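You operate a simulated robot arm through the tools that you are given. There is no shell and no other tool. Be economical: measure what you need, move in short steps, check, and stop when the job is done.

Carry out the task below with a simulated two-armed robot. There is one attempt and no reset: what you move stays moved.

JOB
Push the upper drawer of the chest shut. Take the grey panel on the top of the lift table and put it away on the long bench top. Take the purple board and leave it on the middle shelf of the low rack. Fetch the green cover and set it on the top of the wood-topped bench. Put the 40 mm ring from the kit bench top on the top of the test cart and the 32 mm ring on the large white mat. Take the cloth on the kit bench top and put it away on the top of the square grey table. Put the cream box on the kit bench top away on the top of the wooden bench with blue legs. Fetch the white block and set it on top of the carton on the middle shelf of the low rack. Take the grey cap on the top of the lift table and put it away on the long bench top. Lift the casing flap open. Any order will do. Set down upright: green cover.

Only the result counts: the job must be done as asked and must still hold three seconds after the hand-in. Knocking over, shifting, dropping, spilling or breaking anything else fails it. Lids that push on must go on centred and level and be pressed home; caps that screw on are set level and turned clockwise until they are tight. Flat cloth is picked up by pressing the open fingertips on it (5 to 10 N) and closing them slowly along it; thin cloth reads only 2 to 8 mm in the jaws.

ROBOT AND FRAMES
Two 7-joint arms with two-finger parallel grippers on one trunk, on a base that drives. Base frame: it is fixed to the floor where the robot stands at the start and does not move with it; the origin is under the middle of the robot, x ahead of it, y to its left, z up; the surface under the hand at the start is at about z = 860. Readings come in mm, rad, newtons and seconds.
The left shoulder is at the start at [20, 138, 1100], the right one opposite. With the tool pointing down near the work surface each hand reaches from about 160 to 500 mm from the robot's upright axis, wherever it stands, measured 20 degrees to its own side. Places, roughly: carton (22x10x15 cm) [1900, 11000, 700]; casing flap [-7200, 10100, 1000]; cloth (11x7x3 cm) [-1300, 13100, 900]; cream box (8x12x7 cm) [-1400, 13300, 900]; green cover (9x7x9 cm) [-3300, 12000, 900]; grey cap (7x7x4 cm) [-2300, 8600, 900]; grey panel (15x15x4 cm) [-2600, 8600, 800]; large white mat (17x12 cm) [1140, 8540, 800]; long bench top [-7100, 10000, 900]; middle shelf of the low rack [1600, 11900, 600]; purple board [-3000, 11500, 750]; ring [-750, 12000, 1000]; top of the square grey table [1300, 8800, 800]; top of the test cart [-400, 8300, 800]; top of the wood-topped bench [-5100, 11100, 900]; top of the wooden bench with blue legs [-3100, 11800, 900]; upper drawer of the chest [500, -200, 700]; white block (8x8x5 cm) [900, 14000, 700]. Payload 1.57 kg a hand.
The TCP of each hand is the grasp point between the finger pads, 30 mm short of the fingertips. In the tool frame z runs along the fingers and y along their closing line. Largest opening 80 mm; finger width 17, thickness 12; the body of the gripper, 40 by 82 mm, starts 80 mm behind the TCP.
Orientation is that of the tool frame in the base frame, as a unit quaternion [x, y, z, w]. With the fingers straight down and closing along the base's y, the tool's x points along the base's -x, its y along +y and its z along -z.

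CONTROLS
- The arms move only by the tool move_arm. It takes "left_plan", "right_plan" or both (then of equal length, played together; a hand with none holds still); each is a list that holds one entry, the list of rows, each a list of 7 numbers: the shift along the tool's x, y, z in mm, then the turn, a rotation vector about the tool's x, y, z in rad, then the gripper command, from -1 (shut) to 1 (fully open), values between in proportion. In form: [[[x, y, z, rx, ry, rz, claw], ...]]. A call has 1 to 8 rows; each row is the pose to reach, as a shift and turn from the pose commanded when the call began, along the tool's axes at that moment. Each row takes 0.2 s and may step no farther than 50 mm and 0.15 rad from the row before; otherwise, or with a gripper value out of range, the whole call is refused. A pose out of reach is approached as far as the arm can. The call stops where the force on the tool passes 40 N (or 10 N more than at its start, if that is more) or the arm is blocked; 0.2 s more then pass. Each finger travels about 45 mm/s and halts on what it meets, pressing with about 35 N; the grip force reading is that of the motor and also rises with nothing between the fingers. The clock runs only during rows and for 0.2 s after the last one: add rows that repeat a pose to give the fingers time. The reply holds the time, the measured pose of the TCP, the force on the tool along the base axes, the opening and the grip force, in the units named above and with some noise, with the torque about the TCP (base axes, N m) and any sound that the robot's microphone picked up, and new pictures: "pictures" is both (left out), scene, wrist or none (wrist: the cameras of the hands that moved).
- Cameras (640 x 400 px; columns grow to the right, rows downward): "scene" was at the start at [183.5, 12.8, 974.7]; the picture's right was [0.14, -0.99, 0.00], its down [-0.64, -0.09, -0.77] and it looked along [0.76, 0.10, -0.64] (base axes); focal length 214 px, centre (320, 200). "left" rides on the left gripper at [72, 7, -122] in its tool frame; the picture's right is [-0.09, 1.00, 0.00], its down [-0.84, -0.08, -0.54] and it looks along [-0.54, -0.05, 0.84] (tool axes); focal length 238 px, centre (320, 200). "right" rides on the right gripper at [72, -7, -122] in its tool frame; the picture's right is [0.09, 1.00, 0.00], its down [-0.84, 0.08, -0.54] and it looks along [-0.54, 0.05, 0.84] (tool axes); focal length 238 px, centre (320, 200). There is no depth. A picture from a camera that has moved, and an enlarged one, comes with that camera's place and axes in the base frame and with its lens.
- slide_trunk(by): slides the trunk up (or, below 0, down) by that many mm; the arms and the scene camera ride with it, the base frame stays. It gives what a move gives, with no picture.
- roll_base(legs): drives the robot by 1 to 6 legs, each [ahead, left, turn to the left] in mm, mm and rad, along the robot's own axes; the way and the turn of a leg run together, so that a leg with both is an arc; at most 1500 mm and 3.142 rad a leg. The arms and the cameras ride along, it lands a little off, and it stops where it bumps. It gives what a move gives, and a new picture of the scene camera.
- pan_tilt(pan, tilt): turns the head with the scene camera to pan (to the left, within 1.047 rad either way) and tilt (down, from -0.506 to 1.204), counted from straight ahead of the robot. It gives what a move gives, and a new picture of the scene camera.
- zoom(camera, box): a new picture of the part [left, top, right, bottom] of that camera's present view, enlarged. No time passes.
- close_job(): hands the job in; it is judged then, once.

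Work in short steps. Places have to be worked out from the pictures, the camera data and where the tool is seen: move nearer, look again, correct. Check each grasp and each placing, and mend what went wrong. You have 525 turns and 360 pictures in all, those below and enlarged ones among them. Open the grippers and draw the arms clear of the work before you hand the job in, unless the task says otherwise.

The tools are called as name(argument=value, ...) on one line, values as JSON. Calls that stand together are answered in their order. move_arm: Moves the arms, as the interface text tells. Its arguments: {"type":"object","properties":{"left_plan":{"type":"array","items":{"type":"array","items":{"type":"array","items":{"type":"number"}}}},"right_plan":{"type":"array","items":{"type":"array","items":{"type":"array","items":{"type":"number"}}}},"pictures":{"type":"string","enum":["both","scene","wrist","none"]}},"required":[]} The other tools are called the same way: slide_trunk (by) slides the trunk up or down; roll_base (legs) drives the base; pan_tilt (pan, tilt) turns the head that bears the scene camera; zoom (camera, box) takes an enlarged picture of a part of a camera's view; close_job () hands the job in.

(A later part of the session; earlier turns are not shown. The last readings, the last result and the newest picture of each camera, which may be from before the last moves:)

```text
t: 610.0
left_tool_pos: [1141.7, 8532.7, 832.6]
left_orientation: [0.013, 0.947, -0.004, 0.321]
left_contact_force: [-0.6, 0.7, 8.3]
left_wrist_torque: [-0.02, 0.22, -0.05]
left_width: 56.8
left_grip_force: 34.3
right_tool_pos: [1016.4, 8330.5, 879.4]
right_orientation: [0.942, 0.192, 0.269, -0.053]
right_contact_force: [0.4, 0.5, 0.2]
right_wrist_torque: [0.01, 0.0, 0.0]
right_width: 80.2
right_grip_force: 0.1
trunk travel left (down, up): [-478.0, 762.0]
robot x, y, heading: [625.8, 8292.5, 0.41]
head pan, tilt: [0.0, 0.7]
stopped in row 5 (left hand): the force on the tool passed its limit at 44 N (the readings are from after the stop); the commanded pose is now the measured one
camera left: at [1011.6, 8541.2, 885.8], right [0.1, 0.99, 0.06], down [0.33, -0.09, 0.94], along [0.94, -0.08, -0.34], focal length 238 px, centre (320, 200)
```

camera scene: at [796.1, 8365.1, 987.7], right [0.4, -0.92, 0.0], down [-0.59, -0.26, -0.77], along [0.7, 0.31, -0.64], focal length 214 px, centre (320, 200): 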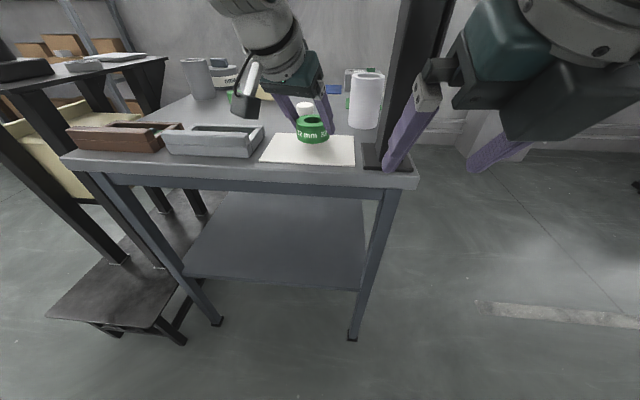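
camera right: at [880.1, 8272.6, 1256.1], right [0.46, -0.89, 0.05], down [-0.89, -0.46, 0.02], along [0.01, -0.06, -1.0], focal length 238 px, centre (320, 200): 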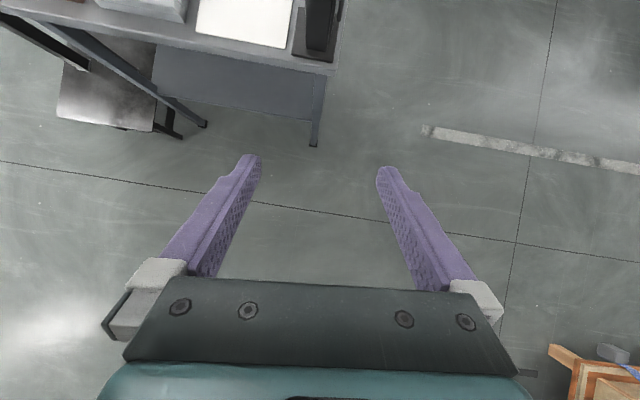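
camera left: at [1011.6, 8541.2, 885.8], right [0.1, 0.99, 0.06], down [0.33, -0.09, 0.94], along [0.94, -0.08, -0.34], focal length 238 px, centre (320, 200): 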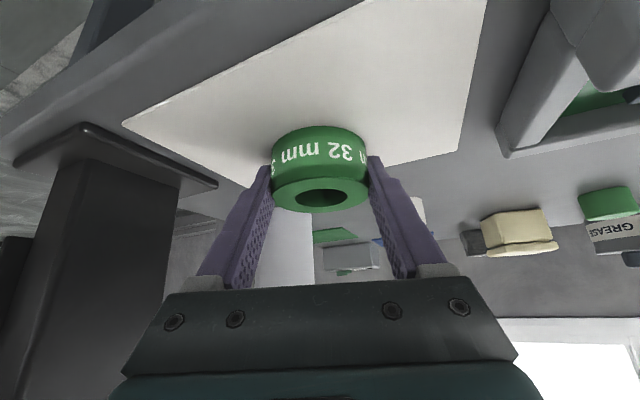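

The ring rests on the mat, fully inside it. I open and rise.

move_arm(left_plan=[[[-1, 0, -1, 0, 0, 0, 0], [-1, 0, -1, 0, 0, 0, 0.8], [-1, 0, -1, 0, 0, 0, 1], [-12, 0, -16, 0, 0, 0, 1], [-30, 0, -40, 0, 0, 0, 1], [-50, 0, -68, 0, 0, 0, 1]]], pictures="both")

```text
t: 611.4
left_tool_pos: [1149.0, 8533.5, 914.4]
left_orientation: [0.012, 0.948, -0.006, 0.319]
left_contact_force: [0.3, 0.7, 0.5]
left_wrist_torque: [0.0, 0.01, -0.01]
left_width: 79.9
left_grip_force: 0.1
left hand out of reach, approached as far as the arm can: row 5, 6
right_tool_pos: [1015.0, 8329.6, 879.5]
right_orientation: [0.943, 0.192, 0.268, -0.052]
right_contact_force: [-0.4, 0.2, 0.0]
right_wrist_torque: [-0.02, -0.01, -0.02]
right_width: 79.8
right_grip_force: 0.0
trunk travel left (down, up): [-478.0, 762.0]
robot x, y, heading: [625.2, 8286.7, 0.413]
head pan, tilt: [0.0, 0.7]
camera scene: at [795.9, 8365.1, 977.6], right [0.4, -0.92, 0.0], down [-0.59, -0.26, -0.77], along [0.7, 0.31, -0.64], focal length 214 px, centre (320, 200)
camera left: at [1019.5, 8542.0, 968.1], right [0.1, 0.99, 0.05], down [0.34, -0.08, 0.94], along [0.94, -0.08, -0.34], focal length 238 px, centre (320, 200)
```

scene: 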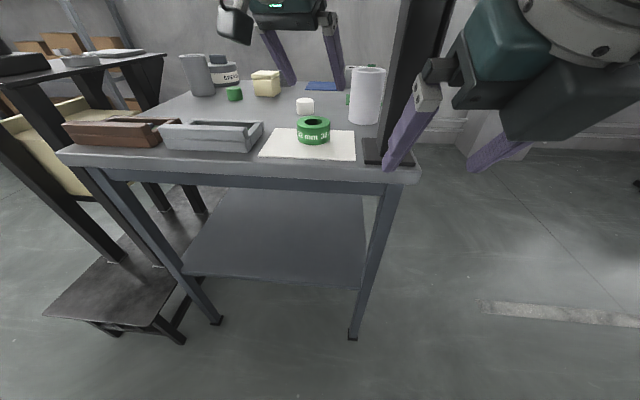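
left: 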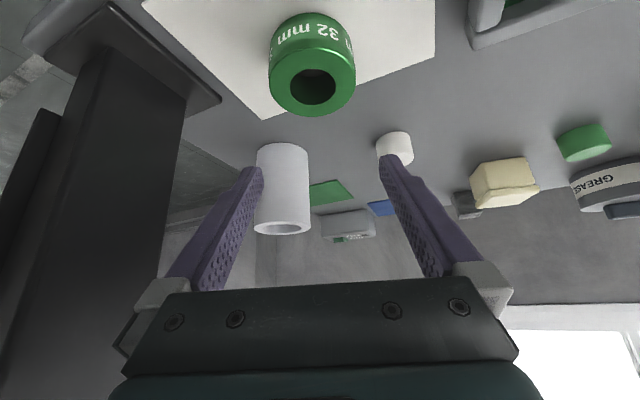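

The 32 mm ring lies flat on the mat. I back off, and bring the left arm toward its original compact pose (upright, higher, further back).

roll_base(legs=[[-450, 0, 0]])

move_arm(left_plan=[[[10, 0, 0, 0, 0.1, 0, 0], [25, 0, 0, 0, 0.2, 0, 0], [40, 0, 0, 0, 0.3, 0, 0], [60, 0, 0, 0, 0.4, 0, 0], [80, 0, 0, 0, 0.5, 0, 0], [100, 0, 0, 0, 0.6, 0, 0], [120, 0, 0, 0, 0.64, 0, 0], [140, 0, 0, 0, 0.64, 0, 0]]], pictures="none")

slide_trunk(by=300)

```text
t: 614.0
left_tool_pos: [741.3, 8354.4, 914.1]
left_orientation: [0.012, 0.948, -0.005, 0.319]
left_contact_force: [0.5, -0.5, -0.6]
left_wrist_torque: [-0.02, -0.02, -0.01]
left_width: 80.1
left_grip_force: 0.0
right_tool_pos: [607.8, 8151.5, 879.5]
right_orientation: [0.942, 0.193, 0.268, -0.053]
right_contact_force: [0.3, -0.3, 0.5]
right_wrist_torque: [0.01, 0.0, -0.02]
right_width: 80.0
right_grip_force: 0.0
trunk travel left (down, up): [-478.0, 762.0]
robot x, y, heading: [218.0, 8112.3, 0.414]
head pan, tilt: [0.0, 0.7]
camera scene: at [387.4, 8186.2, 977.6], right [0.4, -0.92, 0.0], down [-0.59, -0.26, -0.76], along [0.7, 0.31, -0.64], focal length 214 px, centre (320, 200)
```

scene: 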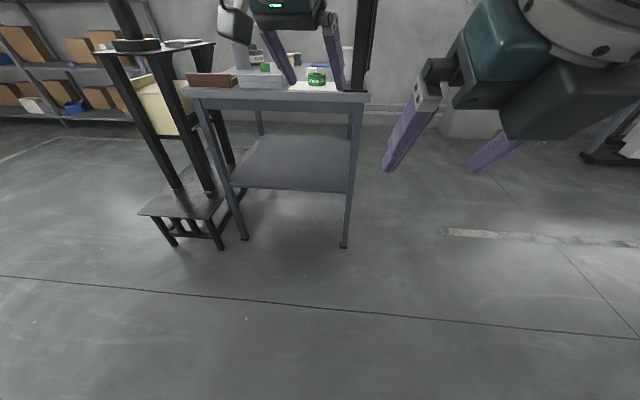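

```text
t: 615.9
left_tool_pos: [614.1, 8355.9, 831.2]
left_orientation: [0.012, 1.0, -0.001, 0.004]
left_contact_force: [-0.2, 0.8, 0.6]
left_wrist_torque: [0.0, 0.0, -0.02]
left_width: 40.1
left_grip_force: 0.1
left hand out of reach, approached as far as the arm can: row 1, 2, 3, 4, 5, 6, 7, 8
right_tool_pos: [607.7, 8151.1, 879.1]
right_orientation: [0.942, 0.193, 0.268, -0.053]
right_contact_force: [-0.5, 0.5, 0.8]
right_wrist_torque: [0.0, -0.03, 0.0]
right_width: 80.0
right_grip_force: 0.0
trunk travel left (down, up): [-478.0, 762.0]
robot x, y, heading: [214.8, 8110.8, 0.416]
head pan, tilt: [0.0, 0.7]
```

```text
t: 618.9
left_tool_pos: [614.0, 8357.0, 1131.3]
left_orientation: [0.013, 1.0, -0.001, 0.004]
left_contact_force: [-0.6, -0.5, 0.4]
left_wrist_torque: [0.01, -0.01, -0.01]
left_width: 40.0
left_grip_force: 0.0
right_tool_pos: [607.5, 8151.5, 1178.4]
right_orientation: [0.942, 0.193, 0.268, -0.052]
right_contact_force: [-1.3, 0.1, 0.4]
right_wrist_torque: [0.02, -0.01, -0.01]
right_width: 80.0
right_grip_force: 0.1
trunk travel left (down, up): [-778.0, 462.0]
robot x, y, heading: [221.1, 8110.8, 0.416]
head pan, tilt: [0.0, 0.7]
```

move_arm(left_plan=[[[24, -5, -27, 0, 0, -0.07, 0], [48, -10, -54, 0, 0, -0.14, 0], [71, -14, -80, 0, 0, -0.21, 0], [94, -19, -107, 0, 0, -0.28, 0], [118, -24, -134, 0, 0, -0.35, 0], [141, -28, -160, 0, 0, -0.42, 0]]], pictures="none")

```text
t: 620.1
left_tool_pos: [580.6, 8330.3, 1205.1]
left_orientation: [-0.153, 0.984, -0.024, -0.089]
left_contact_force: [-0.6, 0.4, 0.0]
left_wrist_torque: [0.01, -0.02, 0.01]
left_width: 40.1
left_grip_force: 0.1
left hand out of reach, approached as far as the arm can: row 1, 2, 3, 4, 5, 6
right_tool_pos: [607.1, 8151.8, 1180.2]
right_orientation: [0.942, 0.193, 0.268, -0.053]
right_contact_force: [-1.5, 0.5, 0.2]
right_wrist_torque: [-0.02, -0.01, -0.02]
right_width: 80.1
right_grip_force: 0.0
trunk travel left (down, up): [-778.0, 462.0]
robot x, y, heading: [219.4, 8112.4, 0.418]
head pan, tilt: [0.0, 0.7]
stopped in row 6 (left hand): the arm was blocked; the commanded pose is now the measured one
```

move_arm(left_plan=[[[10, 8, -15, 0, 0.06, 0, 0], [20, 16, -30, 0, 0.12, 0, 0], [30, 24, -45, 0, 0.18, 0, 0], [40, 32, -60, 0, 0.24, 0, 0], [50, 40, -75, 0, 0.3, 0, 0]]], pictures="none")

```text
t: 621.5
left_tool_pos: [520.1, 8280.3, 1258.8]
left_orientation: [-0.073, 0.949, -0.172, -0.252]
left_contact_force: [-0.3, -0.1, -0.4]
left_wrist_torque: [0.01, 0.01, 0.03]
left_width: 39.9
left_grip_force: 0.1
left hand out of reach, approached as far as the arm can: row 1, 2, 3, 4, 5
right_tool_pos: [607.0, 8152.0, 1179.3]
right_orientation: [0.942, 0.193, 0.268, -0.054]
right_contact_force: [-0.1, 0.6, -0.7]
right_wrist_torque: [0.01, 0.04, -0.03]
right_width: 80.1
right_grip_force: 0.0
trunk travel left (down, up): [-778.0, 462.0]
robot x, y, heading: [219.6, 8110.8, 0.412]
head pan, tilt: [0.0, 0.7]
stopped in row 5 (left hand): the arm was blocked; the commanded pose is now the measured one
```

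move_arm(left_plan=[[[0, 25, 0, 0, 0, 0, 0], [0, 50, 0, 0, 0, 0, 0], [0, 75, 0, 0, 0, 0, 0], [0, 100, 0, 0, 0, 0, 0]]], pictures="scene")

```text
t: 622.5
left_tool_pos: [497.6, 8374.0, 1231.4]
left_orientation: [-0.073, 0.949, -0.173, -0.252]
left_contact_force: [-1.0, -0.1, -0.1]
left_wrist_torque: [0.0, -0.02, 0.02]
left_width: 40.1
left_grip_force: 0.1
right_tool_pos: [607.7, 8151.5, 1179.1]
right_orientation: [0.943, 0.192, 0.268, -0.052]
right_contact_force: [-0.2, 0.8, 0.4]
right_wrist_torque: [0.01, 0.02, 0.0]
right_width: 79.9
right_grip_force: 0.1
trunk travel left (down, up): [-778.0, 462.0]
robot x, y, heading: [220.3, 8114.4, 0.415]
head pan, tilt: [0.0, 0.7]
camera scene: at [387.6, 8186.3, 1277.6], right [0.4, -0.92, 0.0], down [-0.59, -0.26, -0.76], along [0.7, 0.31, -0.64], focal length 214 px, centre (320, 200)
```

scene: 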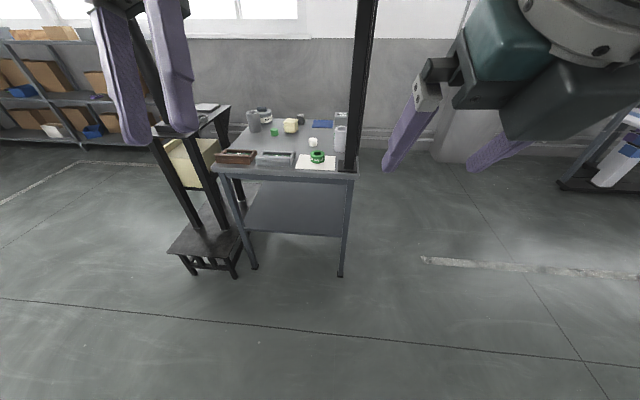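

move_arm(left_plan=[[[8, 10, -25, 0, 0, 0, 0], [16, 20, -50, 0, 0, 0, 0], [24, 30, -75, 0, 0, 0, 0]]], pictures="none")

roll_base(legs=[[0, 0, 1.15], [1300, 0, 0], [1250, 0, 0]])

```text
t: 623.3
left_tool_pos: [462.4, 8390.6, 1231.2]
left_orientation: [-0.075, 0.926, -0.192, -0.317]
left_contact_force: [0.1, 0.5, 0.5]
left_wrist_torque: [0.0, 0.04, 0.0]
left_width: 40.1
left_grip_force: 0.1
left hand out of reach, approached as far as the arm can: row 1, 2, 3
right_tool_pos: [607.4, 8152.0, 1179.4]
right_orientation: [0.942, 0.193, 0.269, -0.053]
right_contact_force: [0.2, 0.7, -0.1]
right_wrist_torque: [-0.01, -0.01, 0.07]
right_width: 79.9
right_grip_force: 0.1
trunk travel left (down, up): [-778.0, 462.0]
robot x, y, heading: [216.3, 8113.7, 0.413]
head pan, tilt: [0.0, 0.7]
stopped in row 3 (left hand): the arm was blocked; the commanded pose is now the measured one
```

```text
t: 638.7
left_tool_pos: [93.6, 11022.9, 1230.6]
left_orientation: [-0.565, 0.737, -0.333, -0.163]
left_contact_force: [-0.5, -0.2, 0.2]
left_wrist_torque: [0.0, -0.01, 0.01]
left_width: 40.0
left_grip_force: 0.1
right_tool_pos: [372.2, 11056.4, 1178.5]
right_orientation: [0.688, 0.672, 0.197, -0.189]
right_contact_force: [-0.2, 0.2, 0.4]
right_wrist_torque: [-0.01, 0.0, 0.03]
right_width: 80.1
right_grip_force: 0.0
trunk travel left (down, up): [-778.0, 462.0]
robot x, y, heading: [247.4, 10685.0, 1.557]
head pan, tilt: [0.0, 0.7]
camera scene: at [249.8, 10871.2, 1277.6], right [1.0, -0.01, 0.0], down [-0.01, -0.64, -0.76], along [0.01, 0.76, -0.64], focal length 214 px, centre (320, 200)
```

scene: 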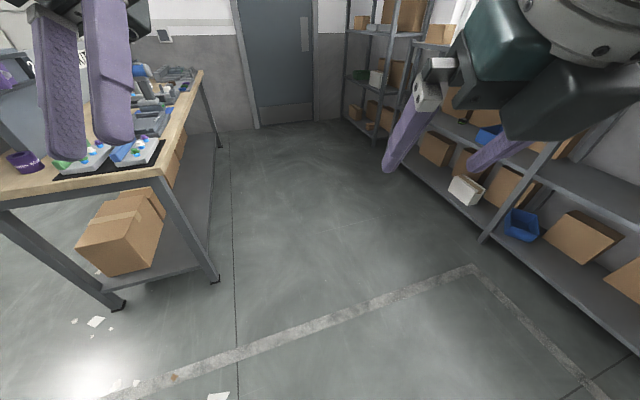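

I drive up the aisle and face the charger again.

roll_base(legs=[[0, 0, 0.148], [1300, 0, 0], [1200, 0, 0], [0, 0, 1.778]])

pan_tilt(pan=-0.2, tilt=0.85)

```text
t: 656.0
left_tool_pos: [-355.1, 12880.6, 1229.4]
left_orientation: [0.926, 0.066, 0.319, -0.189]
left_contact_force: [-0.2, 0.5, 0.5]
left_wrist_torque: [-0.02, -0.02, 0.0]
left_width: 39.9
left_grip_force: 0.0
right_tool_pos: [-495.9, 13123.6, 1178.5]
right_orientation: [-0.185, 0.944, -0.05, -0.268]
right_contact_force: [-0.7, 0.6, -0.4]
right_wrist_torque: [-0.02, -0.02, 0.01]
right_width: 79.8
right_grip_force: 0.0
trunk travel left (down, up): [-778.0, 462.0]
robot x, y, heading: [-105.5, 13159.2, -2.743]
head pan, tilt: [0.0, 0.7]
camera scene: at [-277.4, 13087.3, 1277.6], right [-0.39, 0.92, 0.0], down [0.59, 0.25, -0.76], along [-0.71, -0.3, -0.64], focal length 214 px, centre (320, 200)
```

scene: 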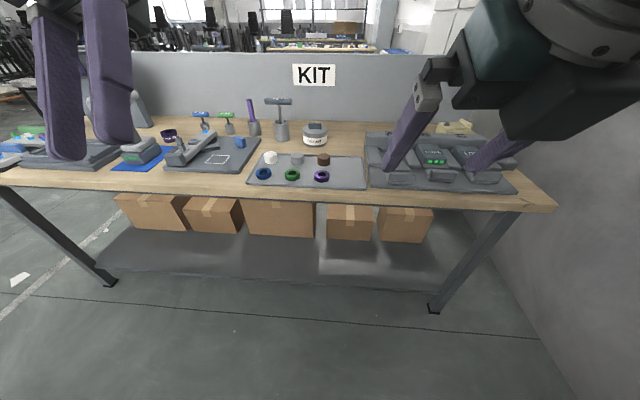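

```text
t: 656.7
left_tool_pos: [-356.3, 12881.0, 1231.5]
left_orientation: [0.926, 0.066, 0.32, -0.188]
left_contact_force: [0.1, -0.1, 0.2]
left_wrist_torque: [0.01, -0.04, 0.04]
left_width: 40.2
left_grip_force: 0.1
right_tool_pos: [-495.5, 13123.7, 1178.6]
right_orientation: [-0.184, 0.944, -0.051, -0.269]
right_contact_force: [-0.2, -0.4, -0.4]
right_wrist_torque: [0.01, 0.0, -0.02]
right_width: 79.9
right_grip_force: 0.0
trunk travel left (down, up): [-778.0, 462.0]
robot x, y, heading: [-108.4, 13159.4, -2.74]
head pan, tilt: [-0.201, 0.85]
camera scene: at [-275.8, 13104.8, 1265.4], right [-0.2, 0.98, 0.0], down [0.74, 0.15, -0.66], along [-0.65, -0.13, -0.75], focal length 214 px, centre (320, 200)
```

scene: 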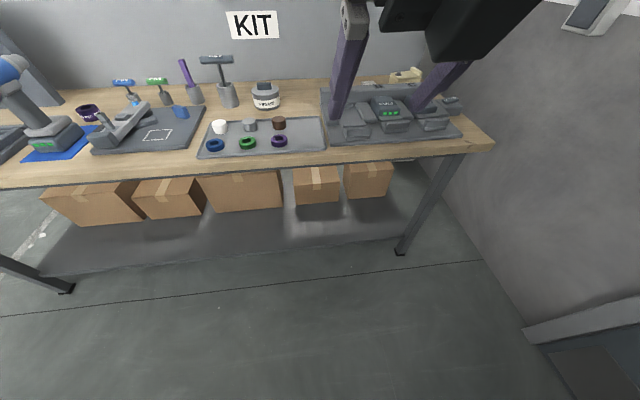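

I square up, shift right, and extend the right arm to full reach above the charger.

roll_base(legs=[[0, 0, -0.06], [0, -234, 0], [248, 0, 0]])

move_arm(right_plan=[[[30, 0, 19, 0, 0, 0, 1], [61, 0, 38, 0, 0, 0, 1], [91, 0, 57, 0, 0.03, 0, 1], [122, 0, 76, 0, 0.05, 0, 1], [152, 0, 95, 0, 0.06, 0, 1], [180, 0, 113, 0, 0.06, 0, 1]]], pictures="both")

```text
t: 660.3
left_tool_pos: [-682.7, 13034.6, 1229.5]
left_orientation: [0.928, 0.038, 0.325, -0.18]
left_contact_force: [0.1, -0.2, 0.3]
left_wrist_torque: [0.0, 0.01, -0.02]
left_width: 40.1
left_grip_force: 0.1
right_tool_pos: [-806.7, 13285.0, 1177.4]
right_orientation: [-0.155, 0.949, -0.042, -0.27]
right_contact_force: [-0.1, -0.1, 0.3]
right_wrist_torque: [0.02, -0.03, 0.01]
right_width: 80.0
right_grip_force: 0.0
trunk travel left (down, up): [-778.0, 462.0]
robot x, y, heading: [-416.1, 13297.8, -2.809]
head pan, tilt: [-0.201, 0.85]
camera scene: at [-590.1, 13253.9, 1265.3], right [-0.13, 0.99, 0.0], down [0.74, 0.1, -0.66], along [-0.65, -0.09, -0.75], focal length 214 px, centre (320, 200)
```

scene: 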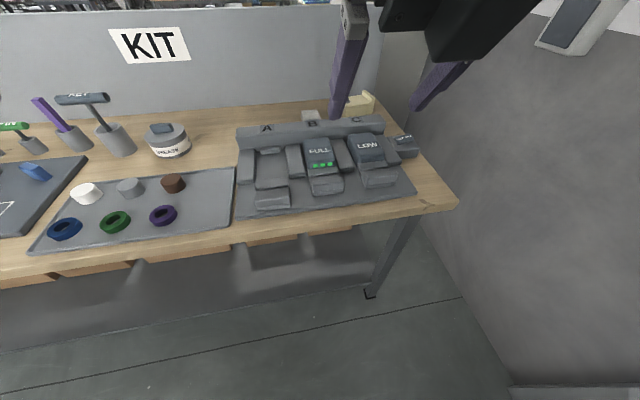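

```text
t: 661.7
left_tool_pos: [-683.1, 13035.5, 1231.5]
left_orientation: [0.928, 0.038, 0.325, -0.179]
left_contact_force: [1.0, 0.2, 0.0]
left_wrist_torque: [-0.04, -0.02, -0.01]
left_width: 40.0
left_grip_force: 0.1
right_tool_pos: [-1009.2, 13219.5, 1179.5]
right_orientation: [-0.156, 0.94, -0.047, -0.3]
right_contact_force: [0.0, 0.0, 0.3]
right_wrist_torque: [-0.02, 0.01, 0.0]
right_width: 80.3
right_grip_force: 0.1
trunk travel left (down, up): [-778.0, 462.0]
robot x, y, heading: [-416.2, 13300.1, -2.806]
head pan, tilt: [-0.201, 0.85]
camera scene: at [-590.1, 13253.9, 1265.3], right [-0.13, 0.99, 0.0], down [0.74, 0.1, -0.66], along [-0.65, -0.09, -0.75], focal length 214 px, centre (320, 200)
camera right: at [-996.0, 13216.2, 1319.9], right [-0.39, 0.92, 0.06], down [0.92, 0.39, -0.04], along [-0.06, 0.04, -1.0], focal length 238 px, centre (320, 200)
```

scene: 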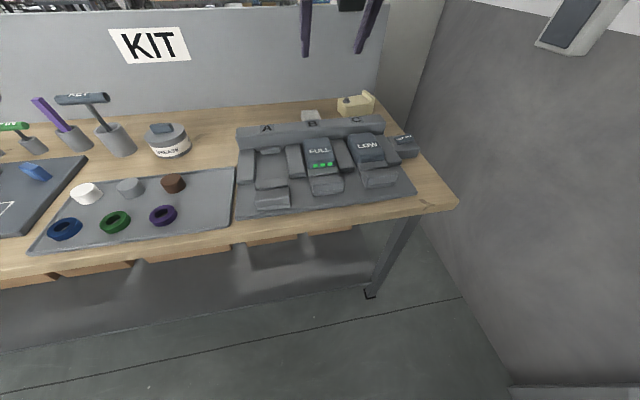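
right: 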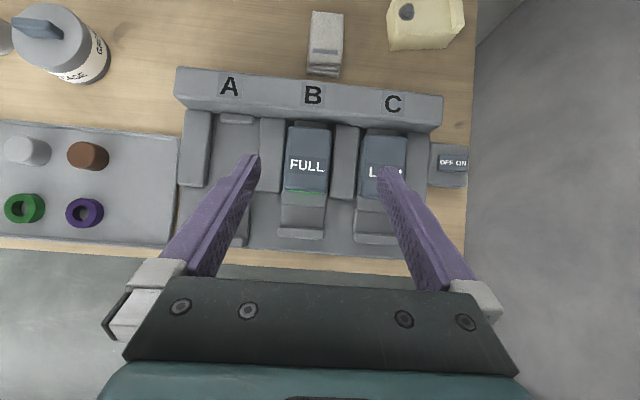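

Now the cloth is clearly seen: ~60 × 115 mm lying lengthwise away from me, centre ≈(-1292, 13134). I drive the base 270 mm ahead at this height.

roll_base(legs=[[180, -11, 0]])

roll_base(legs=[[90, 0, 0]])

slide_trunk(by=-150)

move_arm(right_plan=[[[0, 0, 0, 0, 0, 0, 1]]], pictures="wrist")

```text
t: 663.2
left_tool_pos: [-853.5, 12986.9, 1231.2]
left_orientation: [0.927, 0.038, 0.326, -0.179]
left_contact_force: [0.2, -1.2, -0.6]
left_wrist_torque: [0.01, 0.0, 0.08]
left_width: 39.7
left_grip_force: 0.0
right_tool_pos: [-1181.4, 13170.2, 1178.6]
right_orientation: [-0.154, 0.941, -0.046, -0.298]
right_contact_force: [0.0, 0.0, 0.2]
right_wrist_torque: [-0.01, 0.01, -0.01]
right_width: 80.3
right_grip_force: 0.0
trunk travel left (down, up): [-778.0, 462.0]
robot x, y, heading: [-590.2, 13247.2, -2.804]
head pan, tilt: [-0.201, 0.85]
camera scene: at [-761.5, 13205.3, 1265.3], right [-0.14, 0.99, 0.0], down [0.74, 0.1, -0.66], along [-0.65, -0.09, -0.75], focal length 214 px, centre (320, 200)
```

scene: 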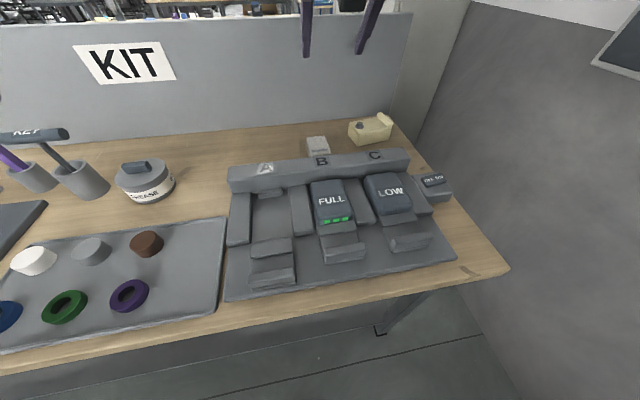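

```text
t: 664.3
left_tool_pos: [-937.1, 12957.2, 1229.7]
left_orientation: [0.928, 0.039, 0.325, -0.179]
left_contact_force: [0.5, 0.4, 0.2]
left_wrist_torque: [-0.01, 0.0, 0.01]
left_width: 39.9
left_grip_force: 0.0
right_tool_pos: [-1264.3, 13141.1, 1177.8]
right_orientation: [-0.154, 0.941, -0.046, -0.299]
right_contact_force: [-0.5, -0.6, 0.8]
right_wrist_torque: [0.03, 0.0, 0.04]
right_width: 79.8
right_grip_force: 0.0
trunk travel left (down, up): [-778.0, 462.0]
robot x, y, heading: [-674.7, 13216.0, -2.796]
head pan, tilt: [-0.201, 0.85]
camera scene: at [-845.5, 13175.6, 1265.3], right [-0.14, 0.99, 0.0], down [0.74, 0.1, -0.66], along [-0.65, -0.09, -0.75], focal length 214 px, centre (320, 200)
```

scene: 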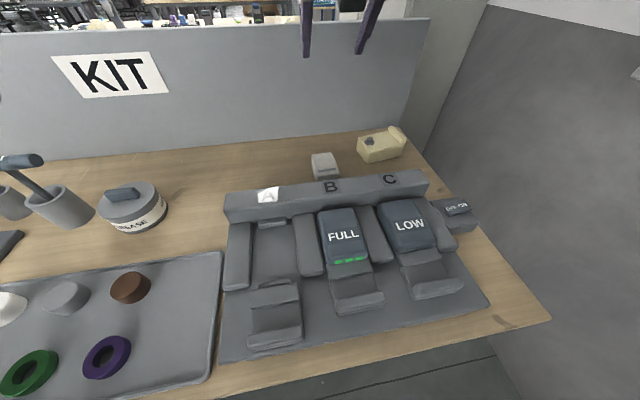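

```text
t: 666.0
left_tool_pos: [-937.7, 12957.3, 1081.0]
left_orientation: [0.928, 0.039, 0.326, -0.179]
left_contact_force: [0.3, 0.2, 0.1]
left_wrist_torque: [0.0, 0.0, 0.01]
left_width: 39.6
left_grip_force: 0.0
right_tool_pos: [-1265.1, 13139.8, 1027.1]
right_orientation: [-0.155, 0.941, -0.047, -0.298]
right_contact_force: [-1.0, -0.4, -0.4]
right_wrist_torque: [0.02, 0.01, -0.02]
right_width: 79.9
right_grip_force: 0.1
trunk travel left (down, up): [-628.0, 612.0]
robot x, y, heading: [-672.1, 13219.6, -2.805]
head pan, tilt: [-0.201, 0.85]
```

```text
t: 666.4
left_tool_pos: [-937.4, 12957.1, 1080.9]
left_orientation: [0.928, 0.039, 0.325, -0.179]
left_contact_force: [0.2, -0.6, 0.4]
left_wrist_torque: [0.0, 0.03, 0.02]
left_width: 40.0
left_grip_force: 0.1
right_tool_pos: [-1265.4, 13140.4, 1027.8]
right_orientation: [-0.155, 0.941, -0.046, -0.297]
right_contact_force: [-0.6, 1.2, -0.4]
right_wrist_torque: [0.07, 0.01, 0.02]
right_width: 80.1
right_grip_force: 0.0
trunk travel left (down, up): [-628.0, 612.0]
robot x, y, heading: [-670.5, 13218.1, -2.802]
head pan, tilt: [-0.201, 0.85]
camera right: at [-1251.7, 13137.7, 1169.1], right [-0.39, 0.92, 0.06], down [0.92, 0.39, -0.04], along [-0.06, 0.04, -1.0], focal length 238 px, centre (320, 200)
```

right: 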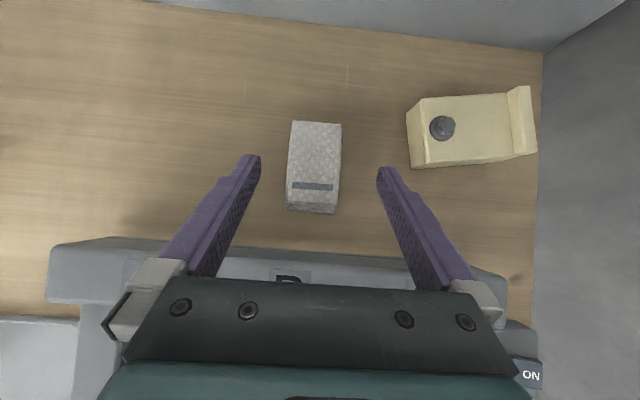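

A clear top view: the cloth is a folded pad, centre ≈(-1313, 13124). I drive in another 48 mm and check.

roll_base(legs=[[48, 0, 0]])

slide_trunk(by=-70)

move_arm(right_plan=[[[0, 0, 0, 0, 0, 0, 1]]], pictures="both")

```text
t: 667.4
left_tool_pos: [-983.6, 12939.9, 1080.8]
left_orientation: [0.928, 0.039, 0.325, -0.179]
left_contact_force: [0.2, 0.3, 0.0]
left_wrist_torque: [-0.04, -0.03, 0.03]
left_width: 39.9
left_grip_force: 0.2
right_tool_pos: [-1310.2, 13123.7, 1028.4]
right_orientation: [-0.154, 0.941, -0.046, -0.298]
right_contact_force: [0.8, -0.4, 0.3]
right_wrist_torque: [0.04, 0.03, 0.04]
right_width: 80.1
right_grip_force: 0.1
trunk travel left (down, up): [-628.0, 612.0]
robot x, y, heading: [-720.1, 13204.8, -2.8]
head pan, tilt: [-0.201, 0.85]
camera scene: at [-891.4, 13159.5, 1115.4], right [-0.14, 0.99, 0.0], down [0.74, 0.1, -0.66], along [-0.65, -0.09, -0.75], focal length 214 px, centre (320, 200)
```

scene: 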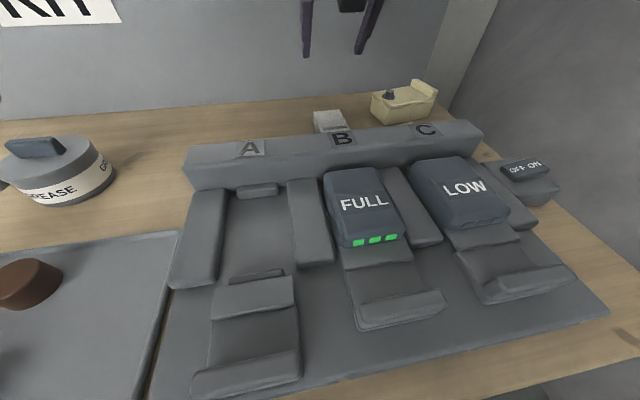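

```text
t: 668.4
left_tool_pos: [-983.5, 12941.0, 1011.4]
left_orientation: [0.928, 0.039, 0.325, -0.18]
left_contact_force: [0.2, -0.6, -1.0]
left_wrist_torque: [0.01, 0.0, -0.03]
left_width: 39.9
left_grip_force: 0.0
right_tool_pos: [-1311.4, 13124.8, 958.3]
right_orientation: [-0.155, 0.941, -0.047, -0.298]
right_contact_force: [0.7, 0.2, 0.4]
right_wrist_torque: [-0.02, 0.0, -0.04]
right_width: 80.0
right_grip_force: 0.2
trunk travel left (down, up): [-558.0, 682.0]
robot x, y, heading: [-720.4, 13200.4, -2.801]
head pan, tilt: [-0.201, 0.85]
```

```text
t: 668.8
left_tool_pos: [-982.2, 12941.5, 1011.3]
left_orientation: [0.927, 0.039, 0.326, -0.18]
left_contact_force: [0.5, 0.0, 0.4]
left_wrist_torque: [-0.02, -0.04, -0.03]
left_width: 40.1
left_grip_force: 0.1
right_tool_pos: [-1310.2, 13124.7, 956.2]
right_orientation: [-0.155, 0.941, -0.047, -0.298]
right_contact_force: [0.4, -0.3, 0.3]
right_wrist_torque: [0.03, -0.03, 0.0]
right_width: 80.1
right_grip_force: 0.1
trunk travel left (down, up): [-558.0, 682.0]
robot x, y, heading: [-721.5, 13201.6, -2.805]
head pan, tilt: [-0.201, 0.85]
camera scene: at [-891.3, 13159.5, 1045.4], right [-0.14, 0.99, 0.0], down [0.74, 0.1, -0.66], along [-0.65, -0.09, -0.75], focal length 214 px, centre (320, 200)
camera right: at [-1297.5, 13121.7, 1099.0], right [-0.39, 0.92, 0.06], down [0.92, 0.39, -0.04], along [-0.06, 0.04, -1.0], focal length 238 px, centre (320, 200)
```

scene: 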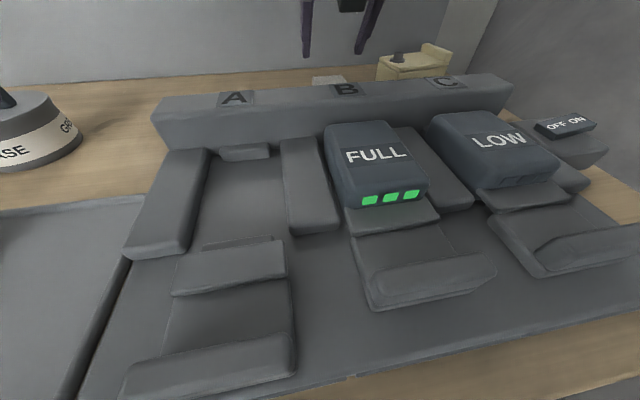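
right: 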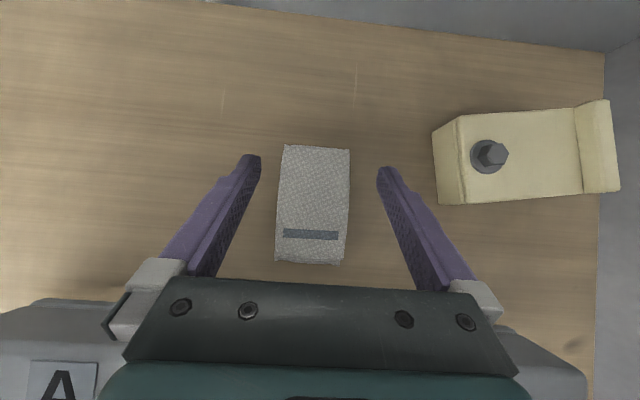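

Perfectly centred. I lower with the trunk so the fingers straddle the folded cloth.

slide_trunk(by=-56)

move_arm(right_plan=[[[-1, 0, 2, 0, 0, 0, 1], [-2, 0, 4, 0, 0, 0, 1], [-3, 0, 6, 0, 0, 0, 1]]], pictures="wrist")

```text
t: 669.8
left_tool_pos: [-983.1, 12940.3, 954.4]
left_orientation: [0.927, 0.039, 0.326, -0.179]
left_contact_force: [0.2, -0.3, -0.6]
left_wrist_torque: [0.0, 0.01, -0.02]
left_width: 40.0
left_grip_force: 0.1
right_tool_pos: [-1310.2, 13124.1, 902.1]
right_orientation: [-0.154, 0.941, -0.046, -0.298]
right_contact_force: [-0.4, 0.3, 0.3]
right_wrist_torque: [0.01, 0.04, 0.0]
right_width: 80.2
right_grip_force: 0.0
trunk travel left (down, up): [-502.0, 738.0]
robot x, y, heading: [-715.9, 13202.7, -2.804]
head pan, tilt: [-0.201, 0.85]
```

```text
t: 670.6
left_tool_pos: [-983.4, 12940.2, 953.6]
left_orientation: [0.928, 0.039, 0.325, -0.18]
left_contact_force: [0.1, -0.5, 0.4]
left_wrist_torque: [0.0, -0.01, 0.0]
left_width: 39.9
left_grip_force: 0.1
right_tool_pos: [-1310.8, 13123.0, 895.5]
right_orientation: [-0.154, 0.941, -0.046, -0.298]
right_contact_force: [-0.6, -0.5, 0.1]
right_wrist_torque: [0.05, 0.0, 0.01]
right_width: 80.0
right_grip_force: 0.0
trunk travel left (down, up): [-502.0, 738.0]
robot x, y, heading: [-719.1, 13203.7, -2.805]
head pan, tilt: [-0.201, 0.85]
camera right: at [-1298.2, 13121.1, 1036.3], right [-0.39, 0.92, 0.06], down [0.92, 0.39, -0.04], along [-0.06, 0.04, -1.0], focal length 238 px, centre (320, 200)
```

right: 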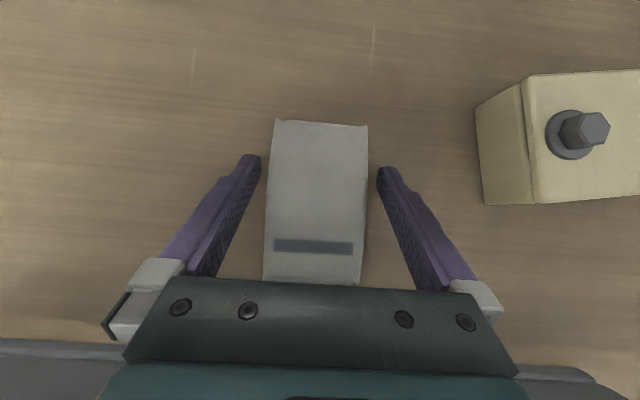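

The fingers straddle it. I close slowly.

move_arm(right_plan=[[[-3, 0, 6, 0, 0, 0, 0.7], [-3, 0, 6, 0, 0, 0, 0.5], [-3, 0, 6, 0, 0, 0, 0.3], [-3, 0, 6, 0, 0, 0, 0.1], [-3, 0, 6, 0, 0, 0, -0.1], [-3, 0, 6, 0, 0, 0, -0.4], [-3, 0, 6, 0, 0, 0, -0.8], [-3, 0, 6, 0, 0, 0, -1]]], pictures="wrist")

```text
t: 672.4
left_tool_pos: [-983.4, 12941.1, 954.9]
left_orientation: [0.928, 0.039, 0.324, -0.18]
left_contact_force: [-0.4, -0.5, 0.8]
left_wrist_torque: [0.03, 0.0, 0.01]
left_width: 40.0
left_grip_force: 0.0
right_tool_pos: [-1312.8, 13123.6, 889.3]
right_orientation: [-0.156, 0.94, -0.048, -0.298]
right_contact_force: [8.6, 0.1, 19.2]
right_wrist_torque: [-0.48, -0.26, 0.31]
right_width: 67.3
right_grip_force: 35.8
trunk travel left (down, up): [-502.0, 738.0]
robot x, y, heading: [-720.4, 13204.3, -2.808]
head pan, tilt: [-0.201, 0.85]
camera right: at [-1299.6, 13120.4, 1031.0], right [-0.39, 0.92, 0.06], down [0.92, 0.39, -0.04], along [-0.06, 0.04, -1.0], focal length 238 px, centre (320, 200)
```

right: 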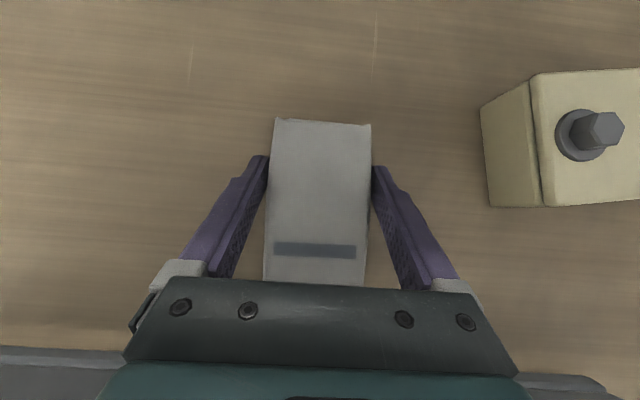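

Gripped at 67 mm with the tips resting on the bench. I lift with the trunk.

slide_trunk(by=100)

move_arm(right_plan=[[[0, 0, 0, 0, 0, 0, -1]]], pictures="both")

```text
t: 673.7
left_tool_pos: [-983.5, 12942.0, 1055.9]
left_orientation: [0.928, 0.039, 0.325, -0.18]
left_contact_force: [0.4, -0.4, 0.1]
left_wrist_torque: [-0.03, 0.03, 0.03]
left_width: 40.0
left_grip_force: 0.0
right_tool_pos: [-1312.1, 13123.7, 988.6]
right_orientation: [-0.155, 0.941, -0.047, -0.297]
right_contact_force: [-0.1, 0.3, 0.3]
right_wrist_torque: [0.02, -0.01, -0.01]
right_width: 67.0
right_grip_force: 34.9
trunk travel left (down, up): [-602.0, 638.0]
robot x, y, heading: [-720.2, 13204.7, -2.801]
head pan, tilt: [-0.201, 0.85]
```

```text
t: 674.1
left_tool_pos: [-982.5, 12941.4, 1053.7]
left_orientation: [0.928, 0.039, 0.326, -0.179]
left_contact_force: [0.2, 0.3, 0.5]
left_wrist_torque: [0.05, 0.03, -0.02]
left_width: 40.0
left_grip_force: 0.0
right_tool_pos: [-1312.9, 13123.7, 988.1]
right_orientation: [-0.155, 0.941, -0.047, -0.298]
right_contact_force: [1.3, 0.6, -0.6]
right_wrist_torque: [-0.03, -0.02, 0.02]
right_width: 67.0
right_grip_force: 34.5
trunk travel left (down, up): [-602.0, 638.0]
robot x, y, heading: [-722.6, 13204.5, -2.797]
head pan, tilt: [-0.201, 0.85]
camera scene: at [-891.3, 13159.5, 1089.3], right [-0.14, 0.99, 0.0], down [0.74, 0.1, -0.66], along [-0.65, -0.09, -0.75], focal length 214 px, centre (320, 200)
camera right: at [-1299.4, 13120.9, 1129.9], right [-0.39, 0.92, 0.06], down [0.92, 0.39, -0.04], along [-0.06, 0.04, -1.0], focal length 238 px, centre (320, 200)
```

scene: 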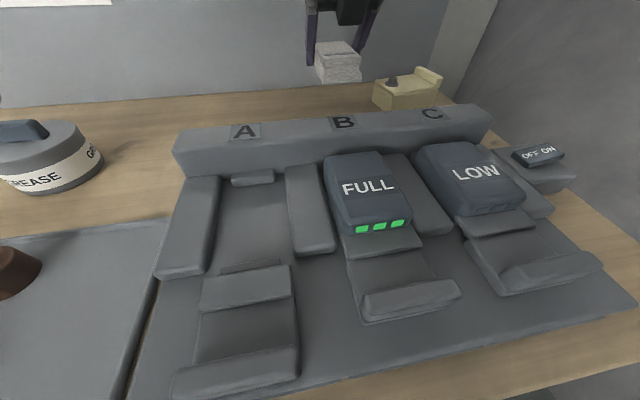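
right: 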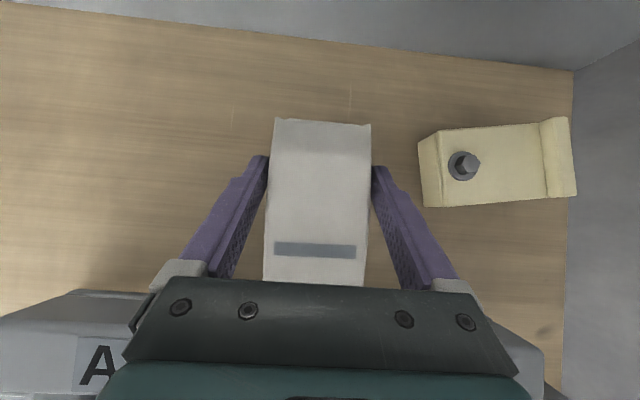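

The cloth is held. I raise, back off, and retract and straighten the right hand; then I go for the 40 mm ring with the left hand.

slide_trunk(by=150)

roll_base(legs=[[-420, 0, 0]])

move_arm(right_plan=[[[-33, 0, -23, 0, -0.1, 0, -1], [-66, 0, -46, 0, -0.2, 0, -1], [-99, 0, -69, 0, -0.3, 0, -1], [-132, 0, -92, 0, -0.4, 0, -1], [-165, 0, -115, 0, -0.5, 0, -1], [-198, 0, -138, 0, -0.6, 0, -1]]], pictures="none")

```text
t: 675.9
left_tool_pos: [-984.0, 12940.4, 1204.3]
left_orientation: [0.928, 0.039, 0.325, -0.18]
left_contact_force: [0.0, -0.3, -0.2]
left_wrist_torque: [0.08, 0.02, -0.01]
left_width: 39.8
left_grip_force: 0.1
right_tool_pos: [-1312.1, 13124.8, 1138.0]
right_orientation: [-0.154, 0.941, -0.046, -0.297]
right_contact_force: [0.0, 0.4, 0.1]
right_wrist_torque: [0.01, 0.02, -0.01]
right_width: 67.1
right_grip_force: 35.2
trunk travel left (down, up): [-752.0, 488.0]
robot x, y, heading: [-720.5, 13201.1, -2.804]
head pan, tilt: [-0.201, 0.85]
```

```text
t: 678.4
left_tool_pos: [-591.2, 13079.4, 1204.2]
left_orientation: [0.928, 0.04, 0.325, -0.18]
left_contact_force: [-0.3, 0.0, 0.3]
left_wrist_torque: [0.0, -0.01, 0.03]
left_width: 40.1
left_grip_force: 0.0
right_tool_pos: [-922.1, 13261.3, 1139.1]
right_orientation: [-0.156, 0.941, -0.047, -0.298]
right_contact_force: [0.1, -0.1, -1.2]
right_wrist_torque: [0.02, -0.01, 0.0]
right_width: 67.1
right_grip_force: 34.7
trunk travel left (down, up): [-752.0, 488.0]
robot x, y, heading: [-327.6, 13339.7, -2.805]
head pan, tilt: [-0.201, 0.85]
camera scene: at [-500.2, 13297.0, 1239.3], right [-0.14, 0.99, 0.0], down [0.74, 0.1, -0.66], along [-0.65, -0.09, -0.75], focal length 214 px, centre (320, 200)
```

scene: 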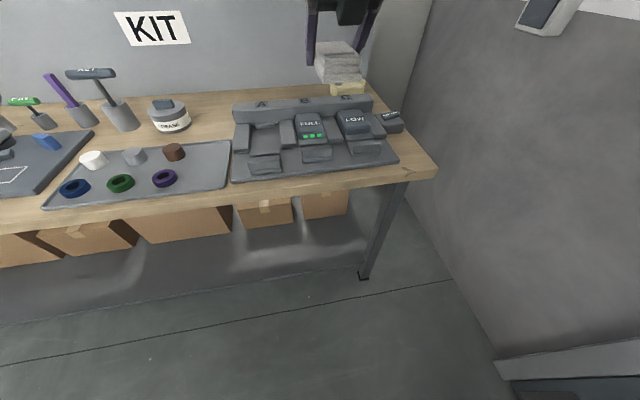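

```text
t: 679.8
left_tool_pos: [-591.6, 13078.1, 1204.8]
left_orientation: [0.927, 0.041, 0.326, -0.18]
left_contact_force: [-0.8, 0.1, -1.0]
left_wrist_torque: [-0.02, 0.0, -0.03]
left_width: 39.7
left_grip_force: 0.1
right_tool_pos: [-694.7, 13337.8, 1138.9]
right_orientation: [-0.162, 0.987, 0.002, -0.005]
right_contact_force: [-0.5, 0.3, -1.2]
right_wrist_torque: [0.0, 0.0, -0.01]
right_width: 67.1
right_grip_force: 35.3
trunk travel left (down, up): [-752.0, 488.0]
robot x, y, heading: [-330.1, 13340.9, -2.803]
head pan, tilt: [-0.201, 0.85]
```

I retract the right hand (with cloth) further, and swing the left hand into the forward-pitched posture used for the other ring.

move_arm(left_plan=[[[-19, -12, -11, -0.034, -0.13, 0.021, 1], [-38, -23, -23, -0.068, -0.26, 0.041, 1], [-57, -35, -34, -0.102, -0.39, 0.062, 1], [-76, -46, -45, -0.136, -0.52, 0.083, 1], [-95, -58, -57, -0.17, -0.65, 0.104, 1], [-114, -70, -68, -0.204, -0.78, 0.124, 1], [-133, -81, -79, -0.238, -0.91, 0.145, 1], [-152, -93, -90, -0.272, -1.04, 0.166, 1]]], right_plan=[[[-20, 12, 0, 0, 0, 0, -1], [-40, 24, 0, 0, 0, 0, -1], [-60, 36, 0, 0, -0.03, 0, -1], [-80, 48, 0, 0, -0.06, 0, -1], [-100, 60, 0, 0, -0.09, 0, -1], [-120, 70, 0, 0, -0.12, 0, -1], [-140, 80, 0, 0, -0.15, 0, -1], [-160, 90, 0, 0, -0.18, 0, -1]]], pictures="none")

```text
t: 681.6
left_tool_pos: [-783.7, 13137.6, 1204.3]
left_orientation: [0.981, 0.008, -0.19, -0.041]
left_contact_force: [-0.1, -0.1, 1.5]
left_wrist_torque: [0.03, -0.01, 0.0]
left_width: 80.1
left_grip_force: 0.1
right_tool_pos: [-569.6, 13474.4, 1139.3]
right_orientation: [-0.162, 0.983, 0.016, 0.083]
right_contact_force: [0.0, -0.2, -0.7]
right_wrist_torque: [0.03, 0.02, -0.02]
right_width: 67.3
right_grip_force: 35.4
trunk travel left (down, up): [-752.0, 488.0]
robot x, y, heading: [-328.5, 13341.3, -2.803]
head pan, tilt: [-0.201, 0.85]
```

move_arm(left_plan=[[[-8, 0, 4, -0.037, -0.13, 0.02, 1], [-16, 0, 8, -0.073, -0.26, 0.041, 1], [-30, 0, 10, -0.073, -0.26, 0.041, 1]]], pictures="none")

roll_base(legs=[[0, 949, 0]])

pan_tilt(pan=0, tilt=0.7)

```text
t: 682.4
left_tool_pos: [-813.8, 13137.4, 1205.2]
left_orientation: [0.949, 0.0, -0.316, 0.002]
left_contact_force: [0.6, -0.2, -0.5]
left_wrist_torque: [0.0, 0.02, 0.04]
left_width: 80.0
left_grip_force: 0.1
right_tool_pos: [-569.2, 13473.4, 1139.2]
right_orientation: [-0.161, 0.983, 0.016, 0.082]
right_contact_force: [0.0, -0.2, -1.3]
right_wrist_torque: [0.01, 0.0, -0.01]
right_width: 67.1
right_grip_force: 35.3
trunk travel left (down, up): [-752.0, 488.0]
robot x, y, heading: [-326.1, 13341.5, -2.804]
head pan, tilt: [-0.201, 0.85]
```

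```text
t: 687.3
left_tool_pos: [-513.2, 12263.7, 1206.6]
left_orientation: [0.949, -0.008, -0.315, -0.001]
left_contact_force: [0.2, -0.9, 0.6]
left_wrist_torque: [0.03, 0.0, 0.02]
left_width: 80.0
left_grip_force: 0.3
right_tool_pos: [-264.1, 12594.4, 1139.6]
right_orientation: [-0.154, 0.985, 0.015, 0.082]
right_contact_force: [0.1, -1.2, 0.2]
right_wrist_torque: [0.01, 0.0, 0.01]
right_width: 67.3
right_grip_force: 34.9
trunk travel left (down, up): [-752.0, 488.0]
robot x, y, heading: [-22.0, 12458.4, -2.82]
head pan, tilt: [-0.201, 0.85]
camera scene: at [-197.4, 12416.1, 1239.3], right [-0.12, 0.99, 0.0], down [0.75, 0.09, -0.66], along [-0.66, -0.08, -0.75], focal length 214 px, centre (320, 200)
```

scene: 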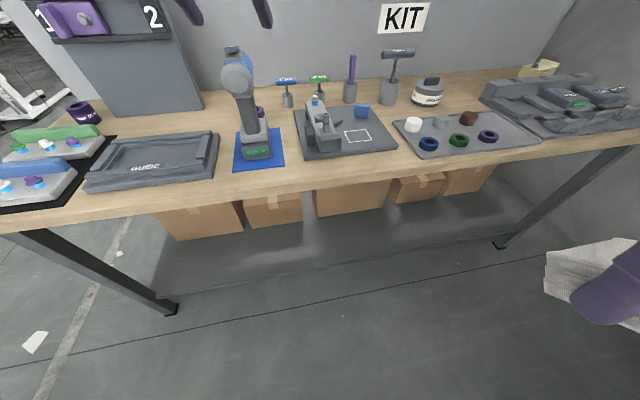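

```text
t: 688.1
left_tool_pos: [-512.7, 12262.8, 1206.4]
left_orientation: [0.949, -0.008, -0.317, -0.002]
left_contact_force: [-0.2, 0.1, 0.6]
left_wrist_torque: [-0.03, -0.03, 0.02]
left_width: 79.9
left_grip_force: 0.1
right_tool_pos: [-265.5, 12594.0, 1138.9]
right_orientation: [-0.154, 0.984, 0.016, 0.083]
right_contact_force: [0.2, -0.4, -1.0]
right_wrist_torque: [-0.02, 0.01, 0.01]
right_width: 67.2
right_grip_force: 35.0
trunk travel left (down, up): [-752.0, 488.0]
robot x, y, heading: [-24.6, 12455.7, -2.818]
head pan, tilt: [0.0, 0.7]
camera scene: at [-200.4, 12398.7, 1251.6], right [-0.32, 0.95, 0.0], down [0.61, 0.2, -0.76], along [-0.73, -0.24, -0.64], focal length 214 px, centre (320, 200)
```

scene: 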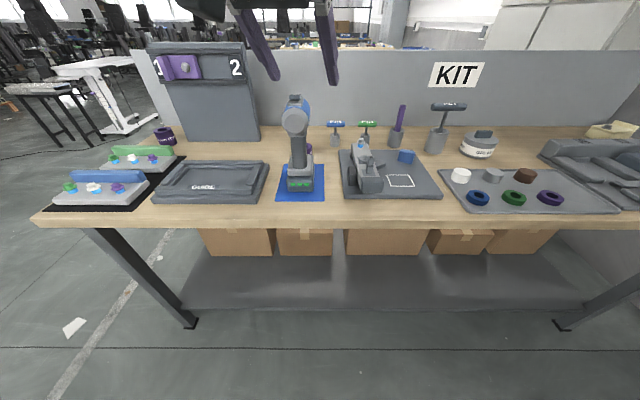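

Clearance from the drill needs the hand to come in pointing north-west. I turn the base slightly (heading 188°) and will yaw the hand further.

roll_base(legs=[[0, 0, -0.184], [0, 120, 0]])

```text
t: 690.0
left_tool_pos: [-524.5, 12237.5, 1205.7]
left_orientation: [0.944, -0.095, -0.315, -0.031]
left_contact_force: [0.8, 0.4, -0.5]
left_wrist_torque: [0.04, 0.0, -0.02]
left_width: 79.9
left_grip_force: 0.0
right_tool_pos: [-218.8, 12518.1, 1138.5]
right_orientation: [-0.063, 0.994, 0.008, 0.083]
right_contact_force: [0.8, 0.1, -0.2]
right_wrist_torque: [0.02, -0.01, 0.0]
right_width: 67.1
right_grip_force: 35.1
trunk travel left (down, up): [-752.0, 488.0]
robot x, y, heading: [-7.6, 12338.1, -3.0]
head pan, tilt: [0.0, 0.7]
camera scene: at [-191.6, 12314.6, 1251.6], right [-0.14, 0.99, 0.0], down [0.64, 0.09, -0.76], along [-0.76, -0.11, -0.64], focal length 214 px, centre (320, 200)
```

scene: 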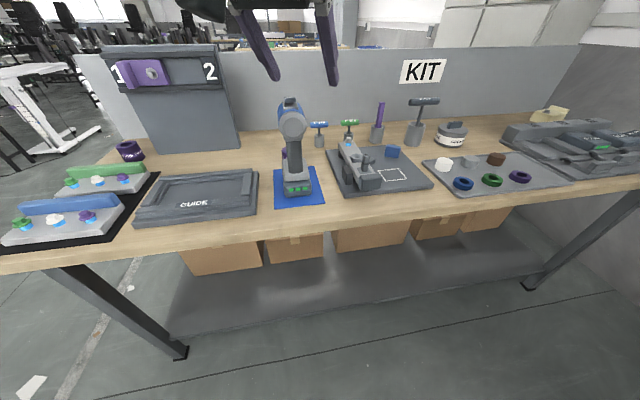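

move_arm(left_plan=[[[4, 12, -3, 0.072, 0, 0.095, 1], [8, 25, -5, 0.143, 0, 0.19, 1], [11, 38, -8, 0.215, 0, 0.286, 1]]], pictures="wrist")

```text
t: 690.8
left_tool_pos: [-518.6, 12197.8, 1208.4]
left_orientation: [0.912, -0.262, -0.303, -0.087]
left_contact_force: [-0.3, -0.6, 0.5]
left_wrist_torque: [0.03, -0.01, 0.01]
left_width: 80.0
left_grip_force: 0.1
right_tool_pos: [-217.9, 12518.8, 1138.3]
right_orientation: [-0.064, 0.994, 0.008, 0.083]
right_contact_force: [0.1, -0.2, -0.4]
right_wrist_torque: [-0.05, 0.02, 0.02]
right_width: 66.9
right_grip_force: 34.8
trunk travel left (down, up): [-752.0, 488.0]
robot x, y, heading: [-6.3, 12335.7, -2.999]
head pan, tilt: [0.0, 0.7]
camera left: at [-409.6, 12121.6, 1261.1], right [-0.59, -0.81, 0.06], down [-0.25, 0.25, 0.94], along [-0.77, 0.54, -0.35], focal length 238 px, centre (320, 200)
```

left: 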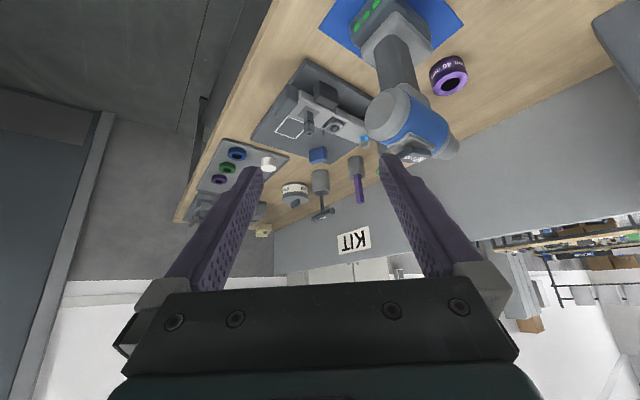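

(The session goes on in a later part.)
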